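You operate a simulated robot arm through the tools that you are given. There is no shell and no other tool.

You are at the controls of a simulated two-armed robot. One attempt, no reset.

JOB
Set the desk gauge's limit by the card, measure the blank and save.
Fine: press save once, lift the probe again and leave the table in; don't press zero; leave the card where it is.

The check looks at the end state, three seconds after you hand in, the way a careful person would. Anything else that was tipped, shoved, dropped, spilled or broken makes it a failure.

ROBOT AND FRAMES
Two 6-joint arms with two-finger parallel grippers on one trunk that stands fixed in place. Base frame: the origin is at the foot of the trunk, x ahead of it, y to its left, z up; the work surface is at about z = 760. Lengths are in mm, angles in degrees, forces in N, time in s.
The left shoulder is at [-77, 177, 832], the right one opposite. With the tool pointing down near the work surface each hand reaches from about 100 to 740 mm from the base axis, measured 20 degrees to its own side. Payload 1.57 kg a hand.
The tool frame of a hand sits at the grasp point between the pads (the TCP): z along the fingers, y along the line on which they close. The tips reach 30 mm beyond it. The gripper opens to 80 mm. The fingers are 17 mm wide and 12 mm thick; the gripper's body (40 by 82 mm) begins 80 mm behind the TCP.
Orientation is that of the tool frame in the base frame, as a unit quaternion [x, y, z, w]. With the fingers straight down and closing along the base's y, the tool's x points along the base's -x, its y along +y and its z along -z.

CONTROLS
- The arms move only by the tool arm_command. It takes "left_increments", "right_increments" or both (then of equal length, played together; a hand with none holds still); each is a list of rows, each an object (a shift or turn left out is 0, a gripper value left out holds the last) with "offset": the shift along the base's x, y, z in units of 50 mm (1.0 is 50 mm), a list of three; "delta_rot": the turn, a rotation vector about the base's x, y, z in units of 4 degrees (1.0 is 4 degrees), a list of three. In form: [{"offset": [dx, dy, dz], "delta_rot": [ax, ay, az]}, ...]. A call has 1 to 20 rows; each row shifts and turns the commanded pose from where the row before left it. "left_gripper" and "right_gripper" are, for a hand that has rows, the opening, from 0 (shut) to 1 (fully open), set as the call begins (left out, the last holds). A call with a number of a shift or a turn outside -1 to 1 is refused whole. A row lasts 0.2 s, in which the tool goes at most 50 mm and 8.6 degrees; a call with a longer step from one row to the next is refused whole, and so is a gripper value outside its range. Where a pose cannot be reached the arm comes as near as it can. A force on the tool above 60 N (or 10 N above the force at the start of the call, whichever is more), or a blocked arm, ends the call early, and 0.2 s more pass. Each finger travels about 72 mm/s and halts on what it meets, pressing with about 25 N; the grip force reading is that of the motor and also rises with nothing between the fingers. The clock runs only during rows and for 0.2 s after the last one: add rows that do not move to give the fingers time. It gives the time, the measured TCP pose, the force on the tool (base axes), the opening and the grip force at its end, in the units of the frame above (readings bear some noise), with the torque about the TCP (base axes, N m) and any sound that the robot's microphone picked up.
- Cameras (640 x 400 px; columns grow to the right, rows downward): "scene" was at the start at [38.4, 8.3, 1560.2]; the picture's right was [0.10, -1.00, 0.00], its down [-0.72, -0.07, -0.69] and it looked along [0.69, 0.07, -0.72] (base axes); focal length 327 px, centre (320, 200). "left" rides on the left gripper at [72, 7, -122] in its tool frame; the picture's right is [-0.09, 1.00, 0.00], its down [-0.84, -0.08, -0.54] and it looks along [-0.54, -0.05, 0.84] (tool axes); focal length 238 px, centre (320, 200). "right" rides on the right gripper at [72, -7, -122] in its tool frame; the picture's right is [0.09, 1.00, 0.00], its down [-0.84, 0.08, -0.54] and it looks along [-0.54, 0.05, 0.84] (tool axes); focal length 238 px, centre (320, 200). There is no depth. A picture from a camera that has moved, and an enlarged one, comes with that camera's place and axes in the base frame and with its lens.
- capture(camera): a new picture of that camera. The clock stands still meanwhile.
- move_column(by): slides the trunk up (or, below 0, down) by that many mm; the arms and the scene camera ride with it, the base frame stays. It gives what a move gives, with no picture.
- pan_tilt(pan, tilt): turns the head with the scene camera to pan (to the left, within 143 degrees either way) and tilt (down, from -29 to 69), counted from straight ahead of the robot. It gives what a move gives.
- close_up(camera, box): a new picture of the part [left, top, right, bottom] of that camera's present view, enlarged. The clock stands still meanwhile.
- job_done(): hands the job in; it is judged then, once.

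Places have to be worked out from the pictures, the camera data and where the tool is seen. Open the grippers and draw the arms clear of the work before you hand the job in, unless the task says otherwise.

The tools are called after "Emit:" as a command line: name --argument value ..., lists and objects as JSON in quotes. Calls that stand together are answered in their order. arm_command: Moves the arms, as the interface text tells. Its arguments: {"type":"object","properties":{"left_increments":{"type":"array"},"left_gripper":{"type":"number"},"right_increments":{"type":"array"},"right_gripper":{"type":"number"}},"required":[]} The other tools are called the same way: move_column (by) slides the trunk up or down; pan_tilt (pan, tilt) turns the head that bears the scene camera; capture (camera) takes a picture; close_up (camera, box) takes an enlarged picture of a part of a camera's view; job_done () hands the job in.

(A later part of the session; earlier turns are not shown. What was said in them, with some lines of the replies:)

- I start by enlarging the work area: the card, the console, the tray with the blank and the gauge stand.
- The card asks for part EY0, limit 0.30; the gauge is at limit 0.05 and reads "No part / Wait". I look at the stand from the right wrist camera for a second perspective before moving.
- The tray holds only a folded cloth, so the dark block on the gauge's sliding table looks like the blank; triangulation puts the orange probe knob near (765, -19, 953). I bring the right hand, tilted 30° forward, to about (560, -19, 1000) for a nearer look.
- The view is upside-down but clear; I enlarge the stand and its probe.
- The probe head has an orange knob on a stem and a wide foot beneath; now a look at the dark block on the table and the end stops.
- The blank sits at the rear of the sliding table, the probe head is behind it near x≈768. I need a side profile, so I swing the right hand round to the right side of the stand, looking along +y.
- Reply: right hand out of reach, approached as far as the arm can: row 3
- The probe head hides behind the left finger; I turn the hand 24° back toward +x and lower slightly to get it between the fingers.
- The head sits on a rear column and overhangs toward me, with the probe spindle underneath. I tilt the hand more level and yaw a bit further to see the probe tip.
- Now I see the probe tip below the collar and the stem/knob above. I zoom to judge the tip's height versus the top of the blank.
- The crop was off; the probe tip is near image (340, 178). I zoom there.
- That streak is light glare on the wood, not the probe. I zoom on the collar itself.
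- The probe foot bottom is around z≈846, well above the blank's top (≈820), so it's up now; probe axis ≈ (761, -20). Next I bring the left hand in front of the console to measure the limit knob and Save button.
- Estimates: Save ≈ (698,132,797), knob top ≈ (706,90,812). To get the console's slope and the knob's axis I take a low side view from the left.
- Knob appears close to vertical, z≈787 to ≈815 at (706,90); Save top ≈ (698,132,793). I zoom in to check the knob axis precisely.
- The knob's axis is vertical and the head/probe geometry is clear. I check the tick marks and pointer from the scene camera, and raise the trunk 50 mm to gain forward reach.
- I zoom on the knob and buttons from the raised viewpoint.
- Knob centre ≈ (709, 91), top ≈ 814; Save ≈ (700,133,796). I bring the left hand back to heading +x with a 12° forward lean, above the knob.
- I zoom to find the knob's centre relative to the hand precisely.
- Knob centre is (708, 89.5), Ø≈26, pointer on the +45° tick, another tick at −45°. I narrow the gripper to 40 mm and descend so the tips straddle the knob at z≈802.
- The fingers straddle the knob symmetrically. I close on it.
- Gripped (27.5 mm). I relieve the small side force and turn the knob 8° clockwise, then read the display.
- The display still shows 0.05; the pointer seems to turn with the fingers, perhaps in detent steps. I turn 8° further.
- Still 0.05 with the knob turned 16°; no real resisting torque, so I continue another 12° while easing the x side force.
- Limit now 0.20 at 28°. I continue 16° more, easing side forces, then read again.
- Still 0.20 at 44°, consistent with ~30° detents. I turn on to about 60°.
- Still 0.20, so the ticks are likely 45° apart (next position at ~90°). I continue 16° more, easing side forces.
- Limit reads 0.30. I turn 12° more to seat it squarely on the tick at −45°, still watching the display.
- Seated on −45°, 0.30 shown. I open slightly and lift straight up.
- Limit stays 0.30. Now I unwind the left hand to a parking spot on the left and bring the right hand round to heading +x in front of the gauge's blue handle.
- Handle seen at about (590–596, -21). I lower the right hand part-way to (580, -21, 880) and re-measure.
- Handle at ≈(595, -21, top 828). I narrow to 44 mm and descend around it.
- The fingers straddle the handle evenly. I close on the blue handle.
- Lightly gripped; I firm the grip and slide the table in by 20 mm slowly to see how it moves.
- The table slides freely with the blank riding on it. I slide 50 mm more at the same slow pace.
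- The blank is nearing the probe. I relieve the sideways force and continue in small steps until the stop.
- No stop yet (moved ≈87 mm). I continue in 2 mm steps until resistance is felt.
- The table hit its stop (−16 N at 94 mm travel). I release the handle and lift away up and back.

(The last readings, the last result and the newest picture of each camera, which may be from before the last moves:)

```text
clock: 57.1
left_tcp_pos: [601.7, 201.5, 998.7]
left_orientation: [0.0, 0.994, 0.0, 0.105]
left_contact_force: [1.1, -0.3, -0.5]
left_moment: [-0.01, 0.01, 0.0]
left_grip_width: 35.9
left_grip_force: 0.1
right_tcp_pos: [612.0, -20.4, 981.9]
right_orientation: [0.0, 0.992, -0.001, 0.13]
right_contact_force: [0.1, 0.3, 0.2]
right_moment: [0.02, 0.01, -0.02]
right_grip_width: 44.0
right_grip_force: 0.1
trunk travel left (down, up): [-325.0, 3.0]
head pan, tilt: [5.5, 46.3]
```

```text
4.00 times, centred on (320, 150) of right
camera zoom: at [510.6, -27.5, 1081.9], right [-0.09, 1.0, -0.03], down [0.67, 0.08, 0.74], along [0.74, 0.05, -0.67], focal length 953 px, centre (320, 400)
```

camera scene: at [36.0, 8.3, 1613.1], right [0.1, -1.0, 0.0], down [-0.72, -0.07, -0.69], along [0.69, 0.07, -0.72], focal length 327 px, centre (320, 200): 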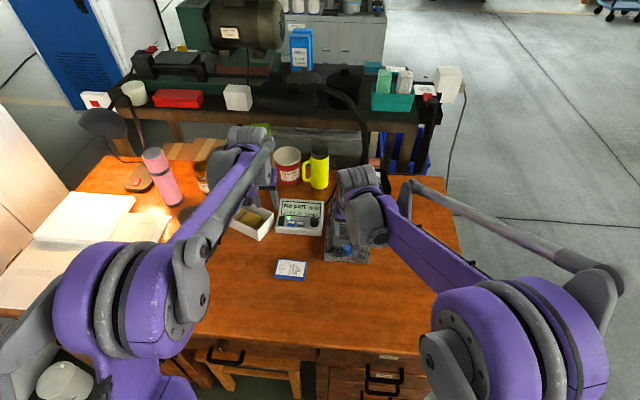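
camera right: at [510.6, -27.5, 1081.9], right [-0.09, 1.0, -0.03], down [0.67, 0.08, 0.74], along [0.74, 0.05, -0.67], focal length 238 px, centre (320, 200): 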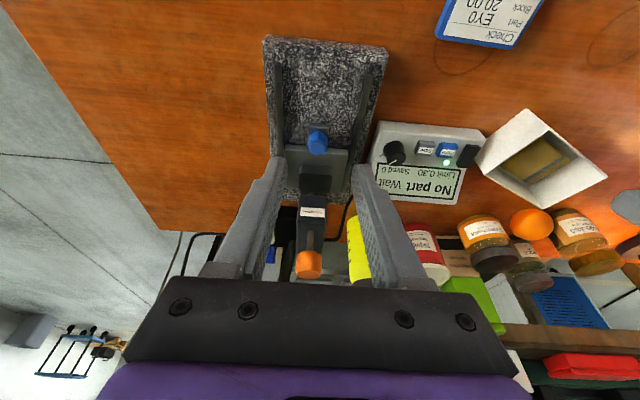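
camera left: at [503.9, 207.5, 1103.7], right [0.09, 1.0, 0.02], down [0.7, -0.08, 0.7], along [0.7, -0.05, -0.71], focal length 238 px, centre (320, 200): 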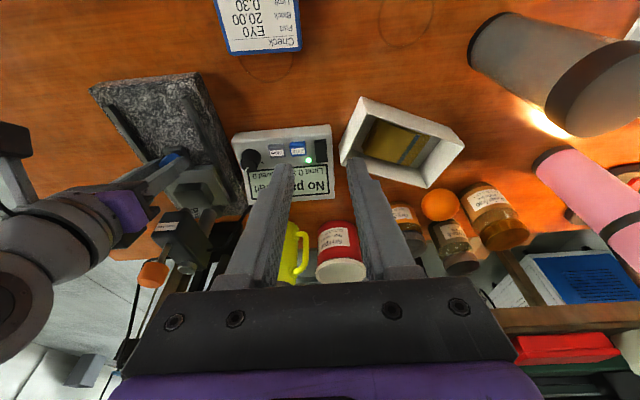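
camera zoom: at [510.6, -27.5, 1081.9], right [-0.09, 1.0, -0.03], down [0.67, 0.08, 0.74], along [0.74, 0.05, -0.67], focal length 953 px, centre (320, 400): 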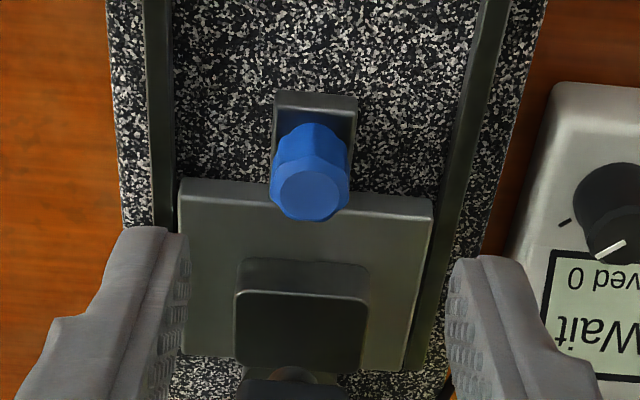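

Table in with the blank under the probe head. Now I tilt the right hand to 45° and line it up behind and above the orange knob (≈(762,-20,956)).

Emit:
arm_command --right_increments '[{"offset": [0.195, 0, 0.1125], "delta_rot": [0, -0.9375, 0]}, {"offset": [0.195, 0, 0.1125], "delta_rot": [0, -0.9375, 0]}, {"offset": [0.195, 0, 0.1125], "delta_rot": [0, -0.9375, 0]}, {"offset": [0.195, 0, 0.1125], "delta_rot": [0, -0.9375, 0]}, {"offset": [0.195, 0, 0.1125], "delta_rot": [0, -0.9375, 0]}, {"offset": [0.195, 0, 0.1125], "delta_rot": [0, -0.9375, 0]}, {"offset": [0.195, 0, 0.1125], "delta_rot": [0, -0.9375, 0]}, {"offset": [0.195, 0, 0.1125], "delta_rot": [0, -0.9375, 0]}, {}]' --right_gripper 0.6

Emit:
capture --camera "right"

Emit:
capture --camera "left"

```text
clock: 59.1
left_tcp_pos: [599.9, 202.3, 999.8]
left_orientation: [0.0, 0.994, -0.001, 0.105]
left_contact_force: [-0.7, -0.1, -0.5]
left_moment: [0.02, -0.03, 0.0]
left_grip_width: 36.1
left_grip_force: 0.1
right_tcp_pos: [689.0, -19.9, 1024.9]
right_orientation: [-0.001, 0.924, 0.0, 0.383]
right_contact_force: [-0.3, -0.3, -0.3]
right_moment: [-0.01, 0.02, 0.0]
right_grip_width: 47.8
right_grip_force: 0.0
trunk travel left (down, up): [-325.0, 3.0]
head pan, tilt: [5.5, 46.3]
```

```text
taken
camera right: at [552.2, -27.8, 1061.1], right [-0.06, 1.0, -0.07], down [0.21, 0.08, 0.97], along [0.98, 0.05, -0.21], focal length 238 px, centre (320, 200)
```

right: 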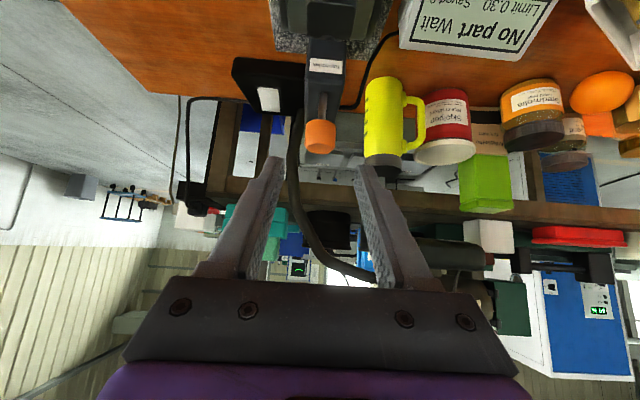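

```text
taken
camera left: at [505.4, 207.7, 1103.4], right [0.09, 1.0, 0.02], down [0.71, -0.08, 0.7], along [0.7, -0.05, -0.71], focal length 238 px, centre (320, 200)
```

left: 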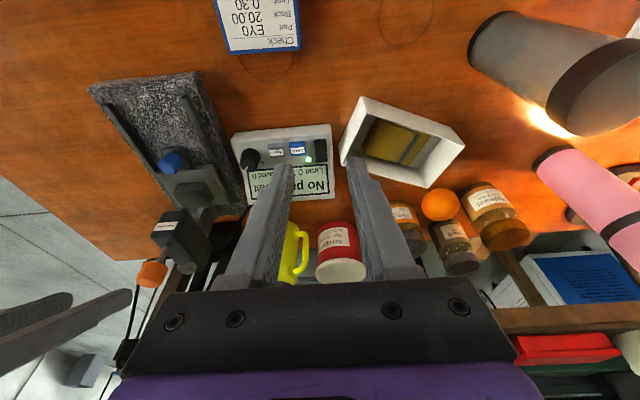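

Knob seen close to (757–762, -21). I advance 40 mm along the finger direction and re-check.

Emit:
arm_command --right_increments '[{"offset": [0.19, -0.01, -0.19]}, {"offset": [0.19, -0.01, -0.19]}, {"offset": [0.19, 0, -0.19]}, {}]'

Emit:
capture --camera "right"

Emit:
close_up --camera "right" --box '[240, 90, 400, 210]'

Emit:
close_up --camera "left" --box '[60, 180, 260, 320]'

```text
clock: 60.1
left_tcp_pos: [600.5, 202.2, 999.6]
left_orientation: [0.0, 0.995, 0.0, 0.104]
left_contact_force: [-0.5, -0.5, -0.8]
left_moment: [0.0, 0.03, -0.03]
left_grip_width: 36.0
left_grip_force: 0.1
right_tcp_pos: [718.2, -20.7, 996.7]
right_orientation: [0.001, 0.924, -0.001, 0.383]
right_contact_force: [0.2, 0.5, 0.7]
right_moment: [-0.01, -0.01, 0.01]
right_grip_width: 47.9
right_grip_force: 0.0
trunk travel left (down, up): [-325.0, 3.0]
head pan, tilt: [5.5, 46.3]
```

```text
taken
camera right: at [580.6, -28.5, 1032.5], right [-0.06, 1.0, -0.07], down [0.21, 0.08, 0.97], along [0.98, 0.05, -0.21], focal length 238 px, centre (320, 200)
```

right: 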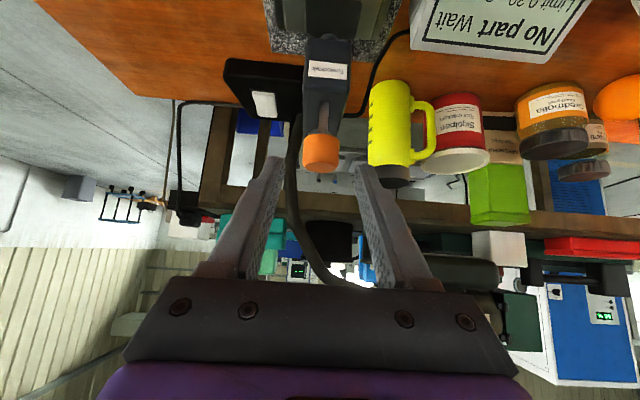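

```text
3.33 times, centred on (320, 150) of right
camera zoom: at [580.6, -28.5, 1032.5], right [-0.06, 1.0, -0.07], down [0.21, 0.08, 0.97], along [0.98, 0.05, -0.21], focal length 794 px, centre (320, 367)
```

zoom: 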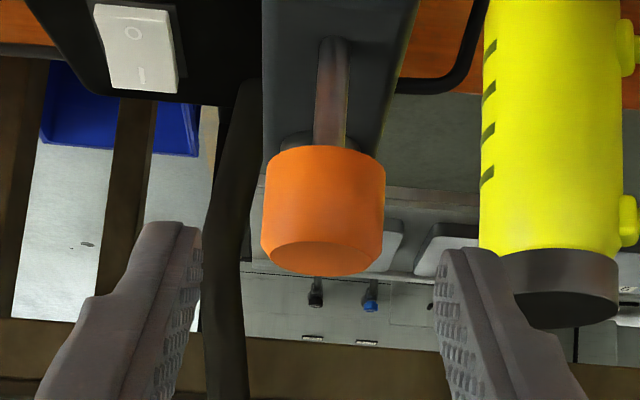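

```text
2.86 times, centred on (160, 250) of left
camera zoom: at [505.2, 207.7, 1103.5], right [0.09, 1.0, 0.02], down [0.71, -0.08, 0.7], along [0.7, -0.05, -0.71], focal length 681 px, centre (777, 57)
```

zoom: 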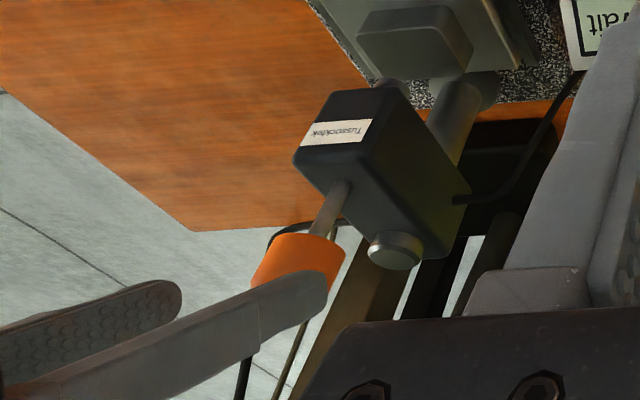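

Knob ≈ (759,-20,954). I advance the remaining distance so the finger pads flank it, keeping the tips above the head.

Emit:
arm_command --right_increments '[{"offset": [0.16, 0.007, -0.17]}, {"offset": [0.16, 0.007, -0.18]}, {"offset": [0.15, 0, -0.18]}, {}]'

Emit:
close_up --camera "right" --box '[240, 90, 400, 210]'

Emit:
close_up --camera "left" --box '[60, 180, 260, 320]'

```text
clock: 61.1
left_tcp_pos: [601.1, 201.5, 999.1]
left_orientation: [0.0, 0.995, 0.0, 0.104]
left_contact_force: [0.2, -0.4, -0.1]
left_moment: [0.01, -0.01, -0.02]
left_grip_width: 35.9
left_grip_force: 0.0
right_tcp_pos: [741.7, -20.7, 969.7]
right_orientation: [-0.001, 0.924, 0.0, 0.382]
right_contact_force: [-0.2, -0.8, 0.2]
right_moment: [-0.01, -0.02, -0.03]
right_grip_width: 47.9
right_grip_force: 0.0
trunk travel left (down, up): [-325.0, 3.0]
head pan, tilt: [5.5, 46.3]
```

```text
3.33 times, centred on (320, 150) of right
camera zoom: at [604.0, -27.8, 1006.3], right [-0.06, 1.0, -0.07], down [0.21, 0.08, 0.97], along [0.98, 0.05, -0.21], focal length 794 px, centre (320, 367)
```

zoom: 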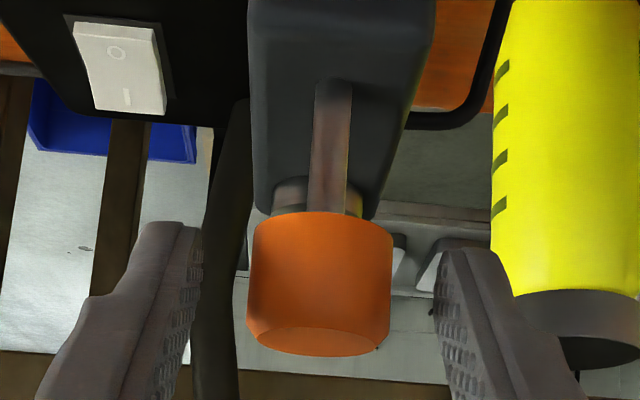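

```text
2.86 times, centred on (160, 250) of left
camera zoom: at [505.2, 207.7, 1103.5], right [0.09, 1.0, 0.02], down [0.71, -0.08, 0.7], along [0.7, -0.05, -0.71], focal length 681 px, centre (777, 57)
```

zoom: 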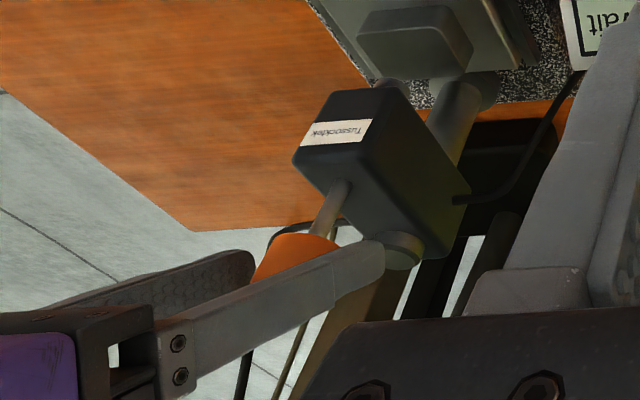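

The pads flank the knob. I close on it gently, without moving.

Emit:
arm_command --right_increments '[{}, {}, {}]' --right_gripper 0.3

Emit:
close_up --camera "right" --box '[240, 90, 400, 210]'

Emit:
close_up --camera "left" --box '[60, 180, 260, 320]'

```text
clock: 61.9
left_tcp_pos: [601.2, 201.9, 998.6]
left_orientation: [0.0, 0.995, -0.001, 0.104]
left_contact_force: [0.2, -0.9, 0.9]
left_moment: [-0.01, -0.01, 0.01]
left_grip_width: 35.8
left_grip_force: 0.2
right_tcp_pos: [742.5, -20.5, 969.3]
right_orientation: [0.0, 0.924, 0.0, 0.383]
right_contact_force: [0.3, 0.7, -1.4]
right_moment: [0.78, -0.04, 0.01]
right_grip_width: 27.6
right_grip_force: 38.7
trunk travel left (down, up): [-325.0, 3.0]
head pan, tilt: [5.5, 46.3]
```

```text
3.33 times, centred on (320, 150) of right
camera zoom: at [604.2, -27.6, 1006.3], right [-0.06, 1.0, -0.07], down [0.21, 0.08, 0.97], along [0.98, 0.05, -0.21], focal length 794 px, centre (320, 367)
```

zoom: 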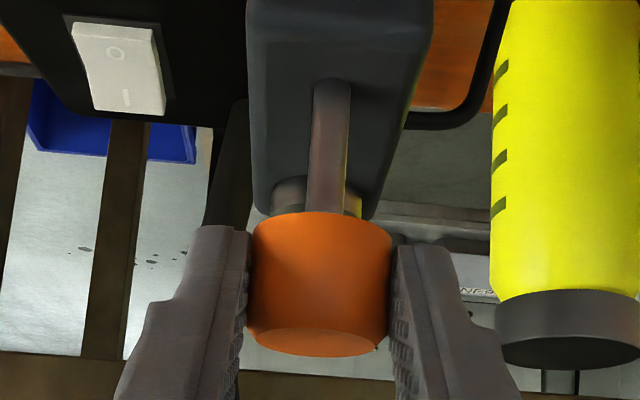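

```text
2.86 times, centred on (160, 250) of left
camera zoom: at [505.5, 207.6, 1103.3], right [0.09, 1.0, 0.02], down [0.71, -0.08, 0.7], along [0.7, -0.05, -0.71], focal length 681 px, centre (777, 57)
```

zoom: 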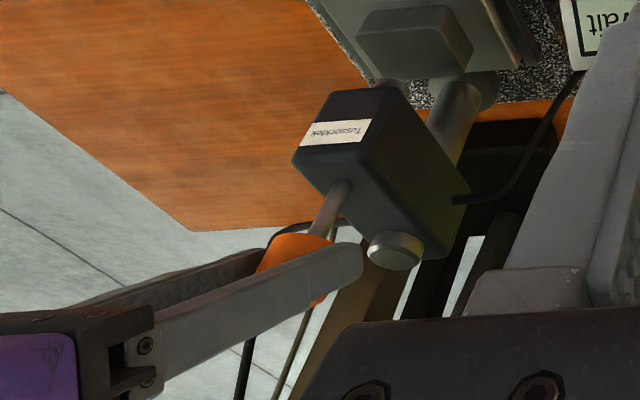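

The knob is gripped cleanly. I push it straight down 10 mm slowly and check force and motion.

Emit:
arm_command --right_increments '[{"offset": [0, 0, -0.04]}, {"offset": [0, 0, -0.05]}, {"offset": [0, 0, -0.05]}, {"offset": [0, 0, -0.06]}, {}]'

Emit:
close_up --camera "left" --box '[60, 140, 340, 320]'

```text
clock: 63.1
left_tcp_pos: [600.9, 202.1, 998.2]
left_orientation: [0.0, 0.995, 0.0, 0.104]
left_contact_force: [0.3, 0.2, -0.9]
left_moment: [0.01, -0.02, 0.0]
left_grip_width: 36.1
left_grip_force: 0.1
right_tcp_pos: [742.4, -19.9, 960.6]
right_orientation: [-0.001, 0.924, -0.001, 0.383]
right_contact_force: [2.1, 1.7, -0.5]
right_moment: [0.75, -0.2, 0.02]
right_grip_width: 27.7
right_grip_force: 38.4
trunk travel left (down, up): [-325.0, 3.0]
head pan, tilt: [5.5, 46.3]
```

```text
2.22 times, centred on (200, 230) of left
camera zoom: at [505.7, 207.7, 1103.2], right [0.09, 1.0, 0.02], down [0.71, -0.08, 0.7], along [0.7, -0.05, -0.71], focal length 530 px, centre (587, 133)
```

zoom: 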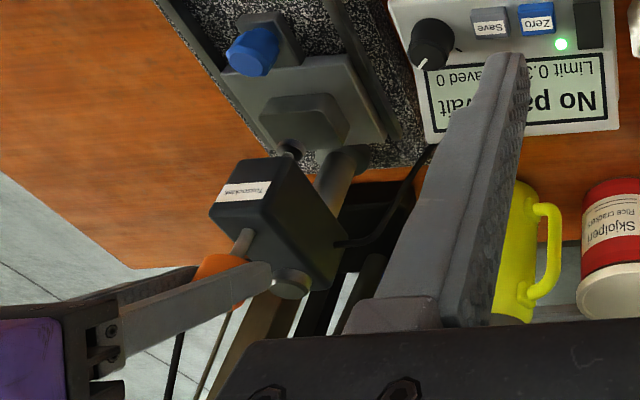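

Moves freely. I push another 10 mm, still slow.

Emit:
arm_command --right_increments '[{"offset": [0, 0, -0.05]}, {"offset": [0, 0, -0.05]}, {"offset": [0, 0, -0.05]}, {"offset": [0, 0, -0.05]}, {}]'

Emit:
close_up --camera "left" --box '[60, 140, 340, 320]'

```text
clock: 64.3
left_tcp_pos: [602.0, 202.3, 999.3]
left_orientation: [0.0, 0.995, 0.0, 0.104]
left_contact_force: [0.5, 0.3, 0.1]
left_moment: [-0.02, -0.01, 0.0]
left_grip_width: 36.1
left_grip_force: 0.0
right_tcp_pos: [743.1, -20.6, 949.2]
right_orientation: [0.0, 0.924, -0.001, 0.383]
right_contact_force: [3.5, 2.2, -0.8]
right_moment: [0.78, -0.03, 0.07]
right_grip_width: 27.9
right_grip_force: 37.8
trunk travel left (down, up): [-325.0, 3.0]
head pan, tilt: [5.5, 46.3]
```

```text
2.22 times, centred on (200, 230) of left
camera zoom: at [505.9, 208.0, 1103.1], right [0.09, 1.0, 0.02], down [0.71, -0.08, 0.7], along [0.7, -0.05, -0.71], focal length 530 px, centre (587, 133)
```

zoom: 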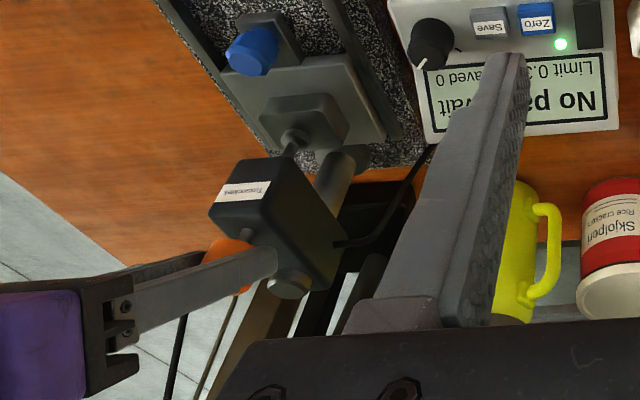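

The foot is descending onto the blank. I now go down in 1 mm steps watching the force.

Emit:
arm_command --right_increments '[{"offset": [0, 0, -0.02]}, {"offset": [0, 0, -0.02]}, {"offset": [0, 0, -0.02]}, {"offset": [0, 0, -0.02]}, {}]'

Emit:
close_up --camera "left" --box '[60, 140, 340, 320]'

```text
clock: 65.5
left_tcp_pos: [601.1, 202.6, 999.5]
left_orientation: [0.0, 0.994, 0.0, 0.105]
left_contact_force: [-0.2, 0.0, 0.3]
left_moment: [0.04, -0.01, 0.0]
left_grip_width: 36.0
left_grip_force: 0.1
right_tcp_pos: [742.3, -20.0, 948.2]
right_orientation: [-0.001, 0.923, 0.001, 0.385]
right_contact_force: [6.3, 3.5, 13.9]
right_moment: [0.77, 0.04, 0.09]
right_grip_width: 28.0
right_grip_force: 38.3
trunk travel left (down, up): [-325.0, 3.0]
head pan, tilt: [5.5, 46.3]
```

```text
2.22 times, centred on (200, 230) of left
camera zoom: at [505.0, 208.0, 1104.0], right [0.09, 1.0, 0.02], down [0.7, -0.08, 0.71], along [0.7, -0.05, -0.71], focal length 530 px, centre (587, 133)
```

zoom: 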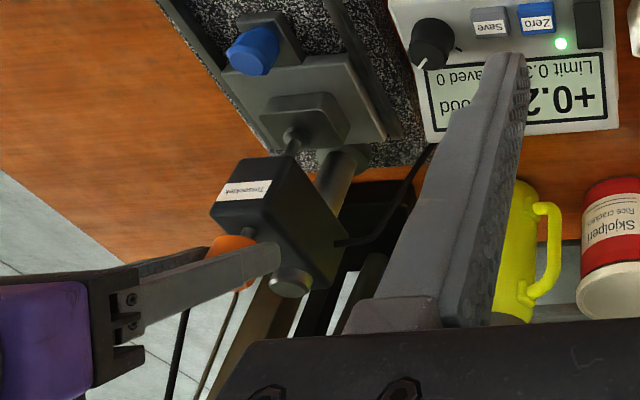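

Contact made: the display shows a "+0.2x … Good" reading. I release the knob to let the probe rest freely and check the display.

Emit:
arm_command --right_increments '[{}, {}, {}, {}]' --right_gripper 0.6

Emit:
close_up --camera "left" --box '[60, 140, 340, 320]'

Emit:
close_up --camera "scene" --box '[270, 190, 334, 240]'

Emit:
close_up --camera "right" --box '[240, 90, 400, 210]'

```text
clock: 66.5
left_tcp_pos: [600.5, 202.4, 999.1]
left_orientation: [0.0, 0.994, 0.0, 0.105]
left_contact_force: [-0.4, -0.2, -0.1]
left_moment: [0.0, 0.02, -0.01]
left_grip_width: 36.0
left_grip_force: 0.0
right_tcp_pos: [741.3, -19.8, 945.8]
right_orientation: [0.0, 0.924, -0.001, 0.383]
right_contact_force: [0.4, 0.4, -1.0]
right_moment: [-0.02, 0.0, 0.01]
right_grip_width: 47.8
right_grip_force: 0.0
trunk travel left (down, up): [-325.0, 3.0]
head pan, tilt: [5.5, 46.3]
```

```text
2.22 times, centred on (200, 230) of left
camera zoom: at [505.4, 207.7, 1103.4], right [0.09, 1.0, 0.02], down [0.71, -0.08, 0.7], along [0.7, -0.05, -0.71], focal length 530 px, centre (587, 133)
```

zoom: 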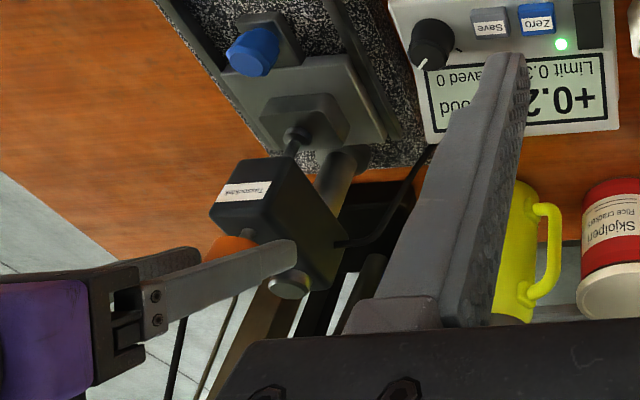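

```text
8.00 times, centred on (302, 215) of scene
camera zoom: at [36.1, 8.4, 1613.1], right [0.1, -1.0, 0.0], down [-0.72, -0.07, -0.69], along [0.69, 0.07, -0.72], focal length 2613 px, centre (464, 80)
```

zoom: 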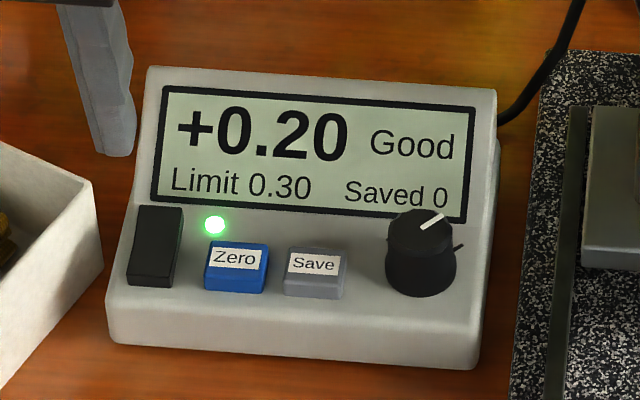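

```text
3.33 times, centred on (320, 150) of right
camera zoom: at [603.9, -27.8, 982.4], right [-0.06, 1.0, -0.07], down [0.21, 0.08, 0.97], along [0.98, 0.05, -0.21], focal length 794 px, centre (320, 367)
```

zoom: 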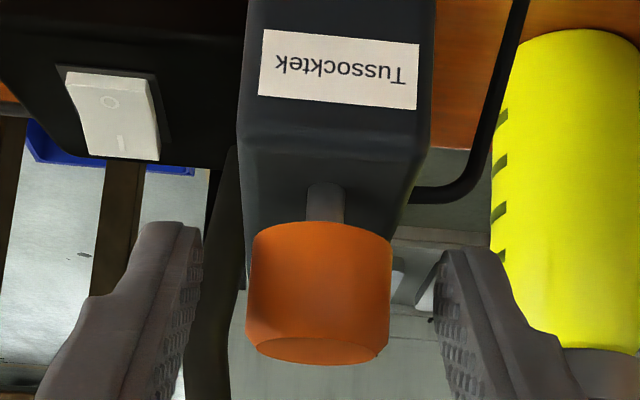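

Reading is +0.20 "Good", limit 0.30, Saved 0, and the probe stays down on its own. I leave the right hand open around the knob and bring the closed left fingers above Save (≈(700,132)).

Emit:
arm_command --left_increments '[{"offset": [0.4, -0.35, -0.2]}, {"offset": [0.5, -0.35, -0.4]}, {"offset": [0.5, -0.35, -0.6]}, {"offset": [0.36, -0.35, -0.6]}, {"offset": [0.1, 0, -0.6]}, {"offset": [0, 0, -0.4]}, {}]' --left_gripper 0.0

Emit:
capture --camera "left"

Emit:
close_up --camera "left" --box '[240, 80, 440, 220]'

```text
clock: 68.1
left_tcp_pos: [694.4, 132.0, 859.2]
left_orientation: [-0.001, 0.995, 0.0, 0.105]
left_contact_force: [0.3, 0.8, -0.8]
left_moment: [-0.02, -0.01, -0.04]
left_grip_width: 0.0
left_grip_force: 20.7
right_tcp_pos: [741.4, -19.9, 945.7]
right_orientation: [0.0, 0.924, -0.001, 0.383]
right_contact_force: [0.3, -0.1, -0.4]
right_moment: [-0.02, 0.01, 0.0]
right_grip_width: 47.8
right_grip_force: 0.0
trunk travel left (down, up): [-325.0, 3.0]
head pan, tilt: [5.5, 46.3]
```

```text
taken
camera left: at [598.2, 137.4, 962.7], right [0.09, 1.0, 0.02], down [0.71, -0.08, 0.7], along [0.7, -0.05, -0.71], focal length 238 px, centre (320, 200)
```

left: 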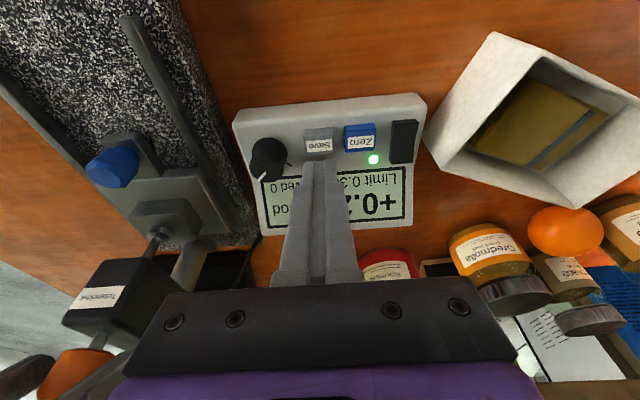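

```text
2.86 times, centred on (340, 150) of left
camera zoom: at [598.2, 137.4, 962.7], right [0.09, 1.0, 0.02], down [0.71, -0.08, 0.7], along [0.7, -0.05, -0.71], focal length 681 px, centre (263, 343)
```

zoom: 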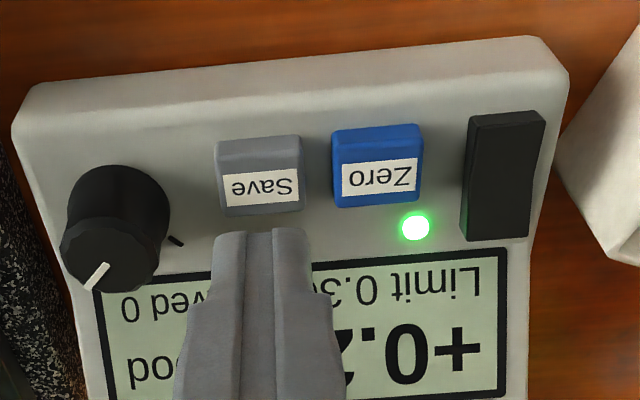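

The fingertips are about 30 mm above Save; I shift 1.5 mm toward −y and descend to just above the button.

Emit:
arm_command --left_increments '[{"offset": [-0.01, -0.03, -0.18]}, {"offset": [-0.01, 0, -0.18]}, {"offset": [0, 0, -0.16]}, {}]'

Emit:
close_up --camera "left" --box '[240, 80, 440, 220]'

Emit:
close_up --camera "scene" --box '[270, 190, 334, 240]'

```text
clock: 69.1
left_tcp_pos: [693.4, 129.5, 833.4]
left_orientation: [0.0, 0.994, 0.0, 0.105]
left_contact_force: [0.4, -0.8, 1.1]
left_moment: [-0.02, 0.0, -0.01]
left_grip_width: 0.0
left_grip_force: 21.2
right_tcp_pos: [741.6, -20.9, 946.8]
right_orientation: [-0.001, 0.924, 0.0, 0.382]
right_contact_force: [-0.3, -0.7, -0.5]
right_moment: [0.01, -0.01, -0.02]
right_grip_width: 48.2
right_grip_force: 0.1
trunk travel left (down, up): [-325.0, 3.0]
head pan, tilt: [5.5, 46.3]
```

```text
2.86 times, centred on (340, 150) of left
camera zoom: at [597.7, 136.0, 937.1], right [0.09, 1.0, 0.02], down [0.71, -0.08, 0.7], along [0.7, -0.05, -0.71], focal length 681 px, centre (263, 343)
```

zoom: 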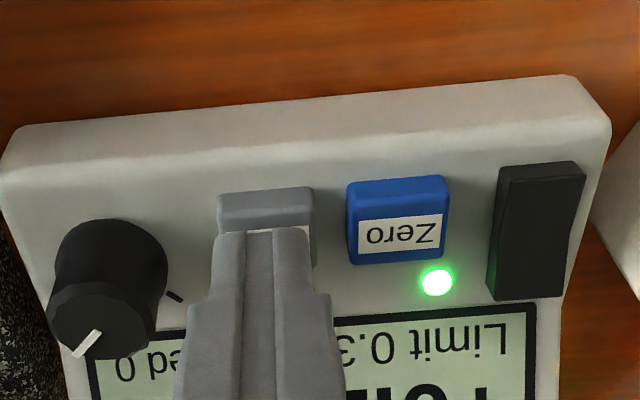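

```text
8.00 times, centred on (302, 215) of scene
camera zoom: at [36.0, 8.3, 1613.1], right [0.1, -1.0, 0.0], down [-0.72, -0.07, -0.69], along [0.69, 0.07, -0.72], focal length 2613 px, centre (464, 80)
```

zoom: 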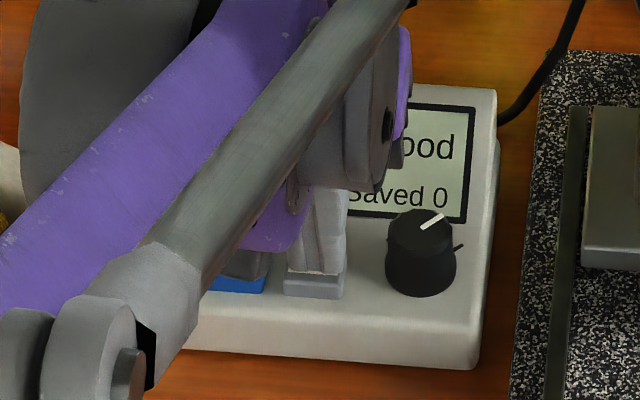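

Well aligned over Save, and the "Saved" count is visible from the scene camera. I press down in small steps.

Emit:
arm_command --left_increments '[{"offset": [0, 0, -0.03]}, {"offset": [0, 0, -0.03]}, {"offset": [0, 0, -0.02]}, {"offset": [0, 0, -0.02]}, {}]'

Emit:
close_up --camera "scene" --box '[270, 190, 334, 240]'

```text
clock: 70.3
left_tcp_pos: [693.8, 130.0, 828.2]
left_orientation: [0.0, 0.995, 0.001, 0.104]
left_contact_force: [0.5, 0.1, 3.0]
left_moment: [0.02, -0.06, -0.04]
left_grip_width: 0.2
left_grip_force: 21.4
right_tcp_pos: [742.2, -21.3, 946.0]
right_orientation: [0.0, 0.924, -0.001, 0.383]
right_contact_force: [0.7, -0.9, -0.1]
right_moment: [-0.03, -0.02, 0.0]
right_grip_width: 48.0
right_grip_force: 0.0
trunk travel left (down, up): [-325.0, 3.0]
head pan, tilt: [5.5, 46.3]
heard: click
```

```text
8.00 times, centred on (302, 215) of scene
camera zoom: at [35.9, 8.2, 1613.1], right [0.1, -1.0, 0.0], down [-0.72, -0.07, -0.69], along [0.69, 0.07, -0.72], focal length 2613 px, centre (464, 80)
```

zoom: 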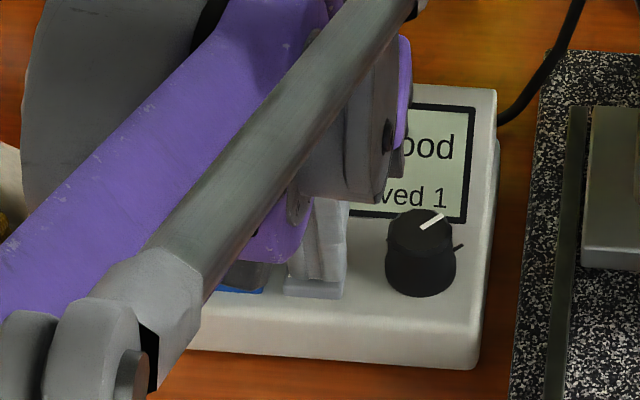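

Click heard and "Saved 1". I lift the left hand straight up, then back to its parking spot.

Emit:
arm_command --left_increments '[{"offset": [0, 0, 0.3]}, {"offset": [0, 0, 0.6]}, {"offset": [0, 0, 0.7]}, {"offset": [-0.4, 0.3, 0.7]}, {"offset": [-0.7, 0.5, 0.6]}, {"offset": [-0.7, 0.6, 0.3]}, {}]'

Emit:
close_up --camera "scene" --box '[270, 190, 334, 240]'

Emit:
capture --camera "left"

Emit:
close_up --camera "right" --box '[240, 90, 400, 210]'

```text
refused: row 5 steps farther than a row can; nothing moved
```

```text
8.00 times, centred on (302, 215) of scene
camera zoom: at [35.9, 8.2, 1613.1], right [0.1, -1.0, 0.0], down [-0.72, -0.07, -0.69], along [0.69, 0.07, -0.72], focal length 2613 px, centre (464, 80)
```

zoom: 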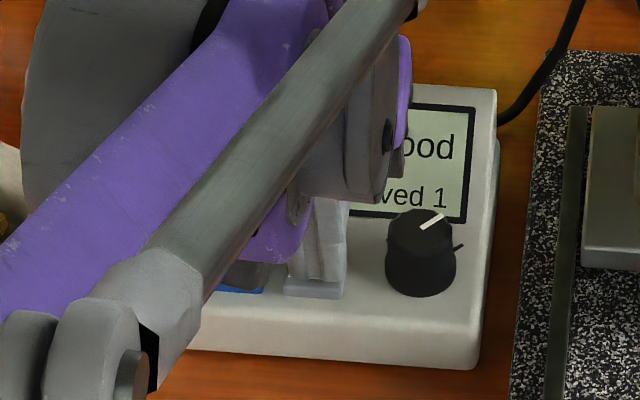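

```text
taken
camera left: at [597.5, 136.0, 932.6], right [0.09, 1.0, 0.02], down [0.71, -0.08, 0.7], along [0.7, -0.05, -0.71], focal length 238 px, centre (320, 200)
```

left: 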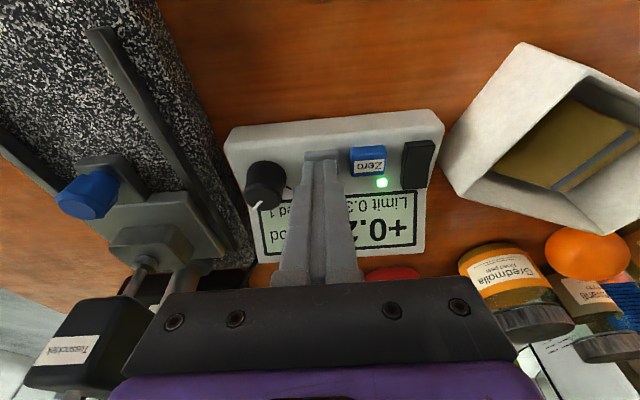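

```text
3.33 times, centred on (320, 150) of right
camera zoom: at [603.8, -27.9, 982.5], right [-0.06, 1.0, -0.07], down [0.21, 0.08, 0.97], along [0.98, 0.05, -0.21], focal length 794 px, centre (320, 367)
```

zoom: 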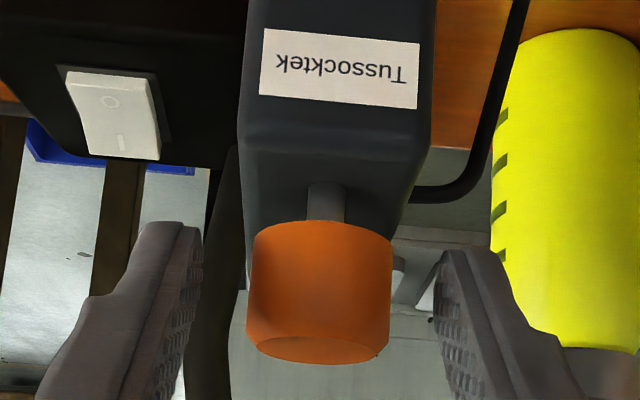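

The call was refused for one too-long row, so nothing moved; I repeat with shorter steps, straight up first.

Emit:
arm_command --left_increments '[{"offset": [0, 0, 0.3]}, {"offset": [0, 0, 0.6]}, {"offset": [0, 0, 0.7]}, {"offset": [-0.4, 0.3, 0.6]}, {"offset": [-0.6, 0.4, 0.5]}, {"offset": [-0.6, 0.5, 0.3]}, {}]'

Emit:
close_up --camera "scene" --box '[270, 190, 334, 240]'

Emit:
capture --camera "left"

```text
clock: 71.9
left_tcp_pos: [614.1, 190.3, 977.2]
left_orientation: [0.0, 0.994, 0.0, 0.105]
left_contact_force: [0.4, -0.3, -0.2]
left_moment: [-0.03, 0.02, 0.01]
left_grip_width: 0.1
left_grip_force: 21.0
right_tcp_pos: [743.1, -20.3, 945.4]
right_orientation: [0.001, 0.924, -0.002, 0.383]
right_contact_force: [0.6, -0.3, 0.3]
right_moment: [0.01, -0.01, 0.01]
right_grip_width: 47.7
right_grip_force: 0.0
trunk travel left (down, up): [-325.0, 3.0]
head pan, tilt: [5.5, 46.3]
```

```text
8.00 times, centred on (302, 215) of scene
camera zoom: at [36.9, 7.9, 1613.1], right [0.1, -1.0, 0.0], down [-0.72, -0.07, -0.69], along [0.69, 0.07, -0.72], focal length 2613 px, centre (464, 80)
```

zoom: 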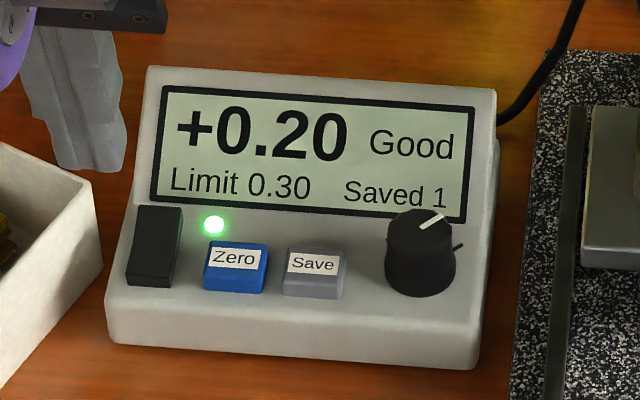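

```text
taken
camera left: at [517.3, 196.0, 1081.6], right [0.09, 1.0, 0.02], down [0.71, -0.08, 0.7], along [0.7, -0.05, -0.71], focal length 238 px, centre (320, 200)
```

left: 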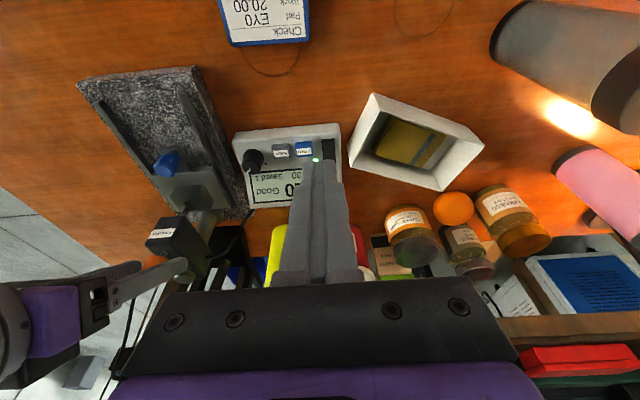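

Saved 1, +0.20 Good. Now I re-grip the orange knob with the right hand and lift it slowly.

Emit:
arm_command --right_increments '[{}, {}, {}, {"offset": [0, 0, 0.04]}, {"offset": [0, 0, 0.06]}, {"offset": [0, 0, 0.08]}, {"offset": [0, 0, 0.08]}, {"offset": [0, 0, 0.08]}, {"offset": [0, 0, 0.06]}, {}]' --right_gripper 0.3

Emit:
close_up --camera "left" --box '[60, 140, 340, 320]'

Emit:
close_up --camera "right" --box '[240, 90, 400, 210]'

```text
clock: 74.1
left_tcp_pos: [613.4, 190.2, 977.6]
left_orientation: [0.0, 0.995, 0.001, 0.104]
left_contact_force: [0.0, -0.1, 0.0]
left_moment: [0.02, -0.01, 0.0]
left_grip_width: 0.0
left_grip_force: 20.9
right_tcp_pos: [741.6, -20.0, 966.4]
right_orientation: [-0.001, 0.924, 0.0, 0.382]
right_contact_force: [1.2, 1.5, 2.5]
right_moment: [0.68, 0.26, 0.02]
right_grip_width: 27.7
right_grip_force: 37.8
trunk travel left (down, up): [-325.0, 3.0]
head pan, tilt: [5.5, 46.3]
```

```text
2.22 times, centred on (200, 230) of left
camera zoom: at [517.0, 196.2, 1081.8], right [0.09, 1.0, 0.02], down [0.71, -0.08, 0.7], along [0.7, -0.05, -0.71], focal length 530 px, centre (587, 133)
```

zoom: 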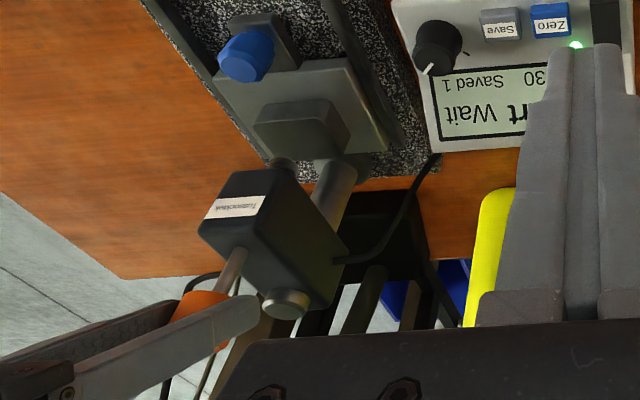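

```text
3.33 times, centred on (320, 150) of right
camera zoom: at [603.8, -27.6, 1002.4], right [-0.06, 1.0, -0.07], down [0.21, 0.08, 0.97], along [0.98, 0.05, -0.21], focal length 794 px, centre (320, 367)
```

zoom: 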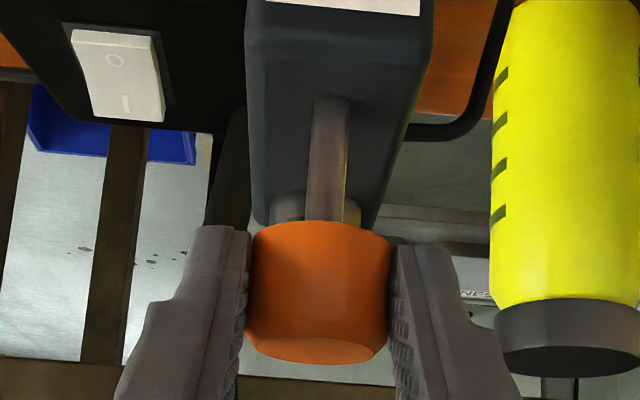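

Lifted about 20 mm; display is back to "No part / Wait". I ease up a few more millimetres until the top stop.

Emit:
arm_command --right_increments '[{"offset": [0, 0, 0.02]}, {"offset": [0, 0, 0.02]}, {"offset": [0, 0, 0.02]}, {}]'

Emit:
close_up --camera "right" --box '[240, 90, 400, 210]'

```text
clock: 75.1
left_tcp_pos: [612.3, 190.9, 978.1]
left_orientation: [0.0, 0.994, 0.001, 0.105]
left_contact_force: [0.3, 0.7, 0.5]
left_moment: [-0.01, 0.01, 0.0]
left_grip_width: 0.0
left_grip_force: 21.4
right_tcp_pos: [741.3, -19.8, 968.2]
right_orientation: [0.0, 0.924, 0.0, 0.382]
right_contact_force: [-0.6, 2.1, -2.3]
right_moment: [0.73, -0.41, -0.02]
right_grip_width: 27.6
right_grip_force: 38.5
trunk travel left (down, up): [-325.0, 3.0]
head pan, tilt: [5.5, 46.3]
```

```text
3.33 times, centred on (320, 150) of right
camera zoom: at [603.8, -27.6, 1005.0], right [-0.06, 1.0, -0.07], down [0.21, 0.08, 0.97], along [0.98, 0.05, -0.21], focal length 794 px, centre (320, 367)
```

zoom: 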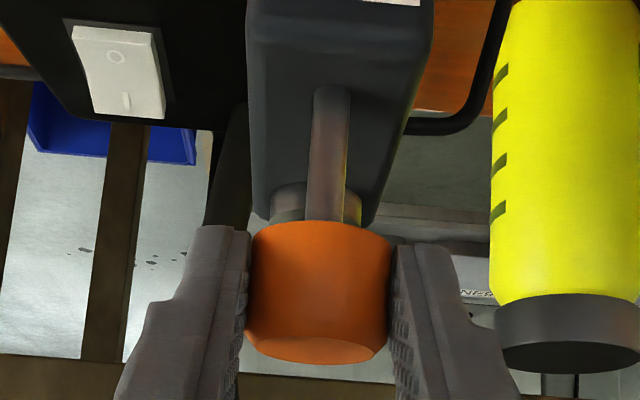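

The knob is at its original height again. I nudge up 1 mm more, then release and verify it stays.

Emit:
arm_command --right_increments '[{"offset": [0, 0, 0.02]}, {}]'

Emit:
arm_command --right_increments '[{}, {}, {}, {}, {}]' --right_gripper 0.6

Emit:
close_up --camera "right" --box '[240, 90, 400, 210]'

Emit:
close_up --camera "left" --box '[60, 140, 340, 320]'

```text
clock: 75.7
left_tcp_pos: [612.5, 189.5, 977.4]
left_orientation: [0.0, 0.994, 0.0, 0.105]
left_contact_force: [0.1, -0.3, -0.2]
left_moment: [0.0, -0.03, 0.02]
left_grip_width: 0.1
left_grip_force: 21.0
right_tcp_pos: [741.8, -19.9, 968.5]
right_orientation: [0.001, 0.925, -0.001, 0.381]
right_contact_force: [-5.4, 2.9, -10.9]
right_moment: [0.75, -0.02, 0.06]
right_grip_width: 28.0
right_grip_force: 38.1
trunk travel left (down, up): [-325.0, 3.0]
head pan, tilt: [5.5, 46.3]
```

```text
clock: 76.9
left_tcp_pos: [612.7, 190.2, 977.2]
left_orientation: [0.0, 0.994, 0.0, 0.105]
left_contact_force: [0.2, 0.3, 0.9]
left_moment: [0.0, 0.01, 0.01]
left_grip_width: 0.0
left_grip_force: 21.1
right_tcp_pos: [741.8, -19.6, 969.9]
right_orientation: [0.0, 0.924, -0.001, 0.382]
right_contact_force: [-0.6, 0.0, -0.5]
right_moment: [0.0, -0.02, 0.02]
right_grip_width: 47.9
right_grip_force: 0.0
trunk travel left (down, up): [-325.0, 3.0]
head pan, tilt: [5.5, 46.3]
```

```text
3.33 times, centred on (320, 150) of right
camera zoom: at [604.0, -27.8, 1006.2], right [-0.06, 1.0, -0.07], down [0.21, 0.08, 0.97], along [0.98, 0.05, -0.21], focal length 794 px, centre (320, 367)
```

zoom: 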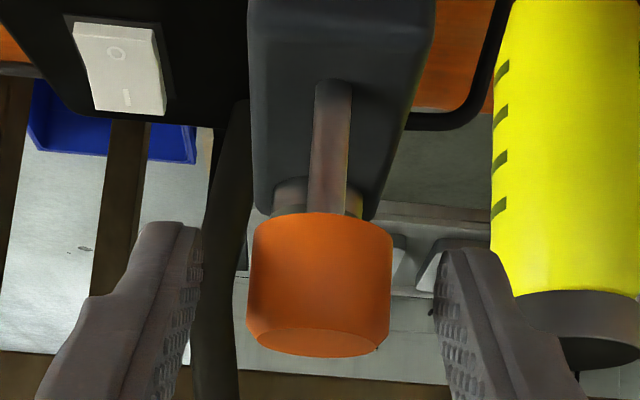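

```text
2.22 times, centred on (200, 230) of left
camera zoom: at [517.0, 196.1, 1081.6], right [0.09, 1.0, 0.02], down [0.71, -0.08, 0.7], along [0.7, -0.05, -0.71], focal length 530 px, centre (587, 133)
```

zoom: 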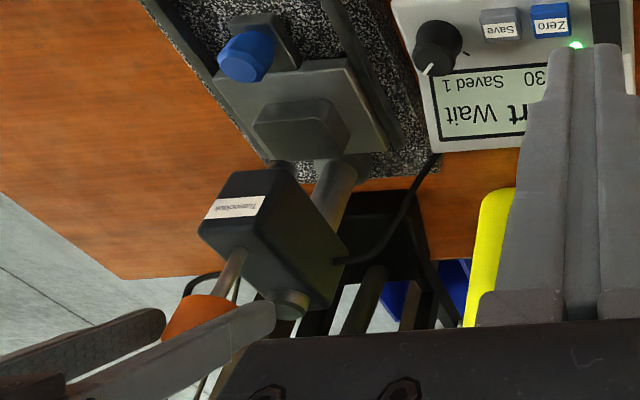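

The knob is at its top stop and stays there after release. I back the right hand out along the finger direction, then move both arms clear with grippers open.

Emit:
arm_command --right_increments '[{"offset": [-0.3, 0, 0.3]}, {"offset": [-0.5, 0, 0.5]}, {"offset": [-0.5, 0, 0.5]}, {"offset": [-0.6, -0.4, 0.3]}, {"offset": [-0.6, -0.6, 0.2]}, {"offset": [-0.6, -0.6, 0]}, {"offset": [-0.6, -0.6, 0]}, {}]' --left_increments '[{"offset": [0, 0, 0.4]}, {"offset": [-0.2, 0, 0.4]}, {"offset": [-0.4, 0.2, 0.4]}, {"offset": [-0.5, 0.2, 0.4]}, {"offset": [-0.5, 0.2, 0.2]}, {"offset": [-0.5, 0.2, 0]}, {"offset": [-0.5, 0.2, 0]}, {}]'

Emit:
arm_command --left_increments '[{}, {}, {}, {}, {}]' --right_increments '[{}, {}, {}, {}, {}]' --left_gripper 1.0 --right_gripper 1.0

Emit:
capture --camera "scene"

Emit:
close_up --camera "scene" --box '[210, 155, 390, 285]'

Emit:
capture --camera "right"

```text
clock: 78.7
left_tcp_pos: [484.9, 240.3, 1068.3]
left_orientation: [0.0, 0.995, 0.0, 0.104]
left_contact_force: [-0.1, 0.1, 0.3]
left_moment: [-0.03, 0.01, -0.01]
left_grip_width: 0.0
left_grip_force: 21.2
right_tcp_pos: [557.9, -129.9, 1059.6]
right_orientation: [0.0, 0.924, -0.001, 0.383]
right_contact_force: [0.4, 0.0, 0.2]
right_moment: [0.03, 0.02, -0.02]
right_grip_width: 48.1
right_grip_force: 0.2
trunk travel left (down, up): [-325.0, 3.0]
head pan, tilt: [5.5, 46.3]
```

```text
clock: 79.9
left_tcp_pos: [483.8, 239.6, 1068.7]
left_orientation: [0.0, 0.995, 0.0, 0.105]
left_contact_force: [0.4, -0.3, -0.9]
left_moment: [0.02, -0.02, -0.01]
left_grip_width: 80.1
left_grip_force: 0.0
right_tcp_pos: [556.3, -129.6, 1059.6]
right_orientation: [-0.001, 0.924, 0.0, 0.382]
right_contact_force: [-0.5, -0.6, 0.1]
right_moment: [-0.03, 0.04, 0.0]
right_grip_width: 79.9
right_grip_force: 0.1
trunk travel left (down, up): [-325.0, 3.0]
head pan, tilt: [5.5, 46.3]
```

```text
taken
camera scene: at [36.1, 8.3, 1613.1], right [0.1, -1.0, 0.0], down [-0.72, -0.07, -0.69], along [0.69, 0.07, -0.72], focal length 327 px, centre (320, 200)
```

scene: 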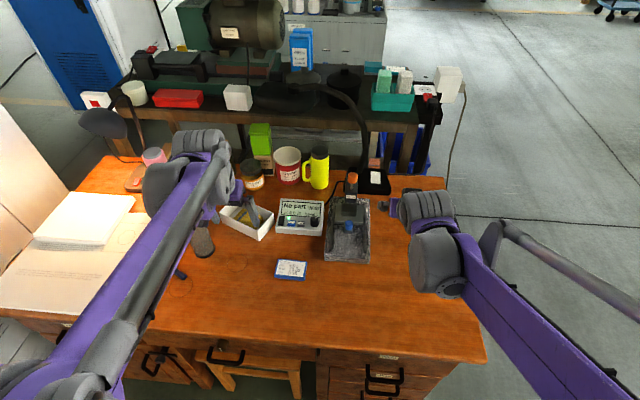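

```text
3.08 times, centred on (300, 220) of scene
camera zoom: at [36.1, 8.3, 1613.1], right [0.1, -1.0, 0.0], down [-0.72, -0.07, -0.69], along [0.69, 0.07, -0.72], focal length 1005 px, centre (382, 138)
```

zoom: 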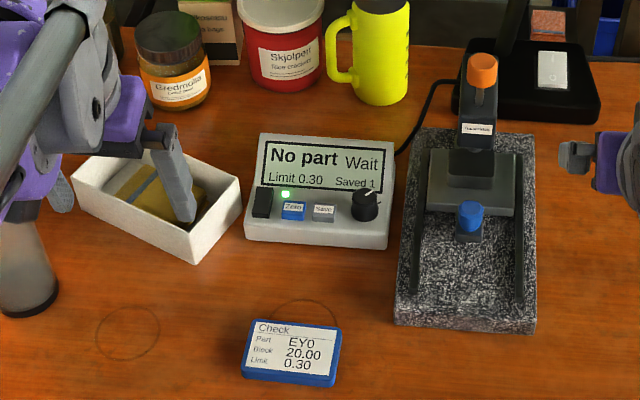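

```text
taken
camera right: at [419.3, -137.4, 1095.9], right [-0.06, 1.0, -0.07], down [0.21, 0.08, 0.97], along [0.98, 0.05, -0.21], focal length 238 px, centre (320, 200)
```

right: 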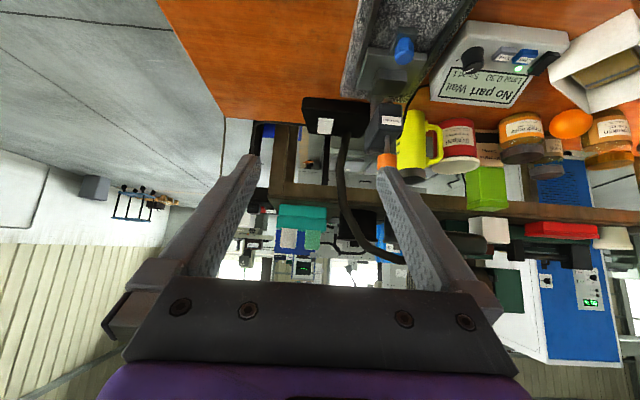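

End state: limit 0.30, Saved 1, probe lifted, table in with the blank on it, card untouched, and both grippers open and clear. I hand the job in.

Emit:
job_done

```text
The job is handed in.
```

The job is done and handed in. The blank measured +0.20 ("Good") with the limit set to 0.30 from the card, and the reading is saved.

- **Save:** I pressed it once; the display shows "Saved 1". I did not press zero.
- **Probe and table:** The probe is lifted back to its top stop. The table is pushed in with the blank still on it.
- **Card and surroundings:** The card is where it was. I saw nothing tipped or moved in the final picture, although the left arm hid the back-left corner of the desk. I never touched anything there.
- **Arms:** Both grippers are open and clear of the work.
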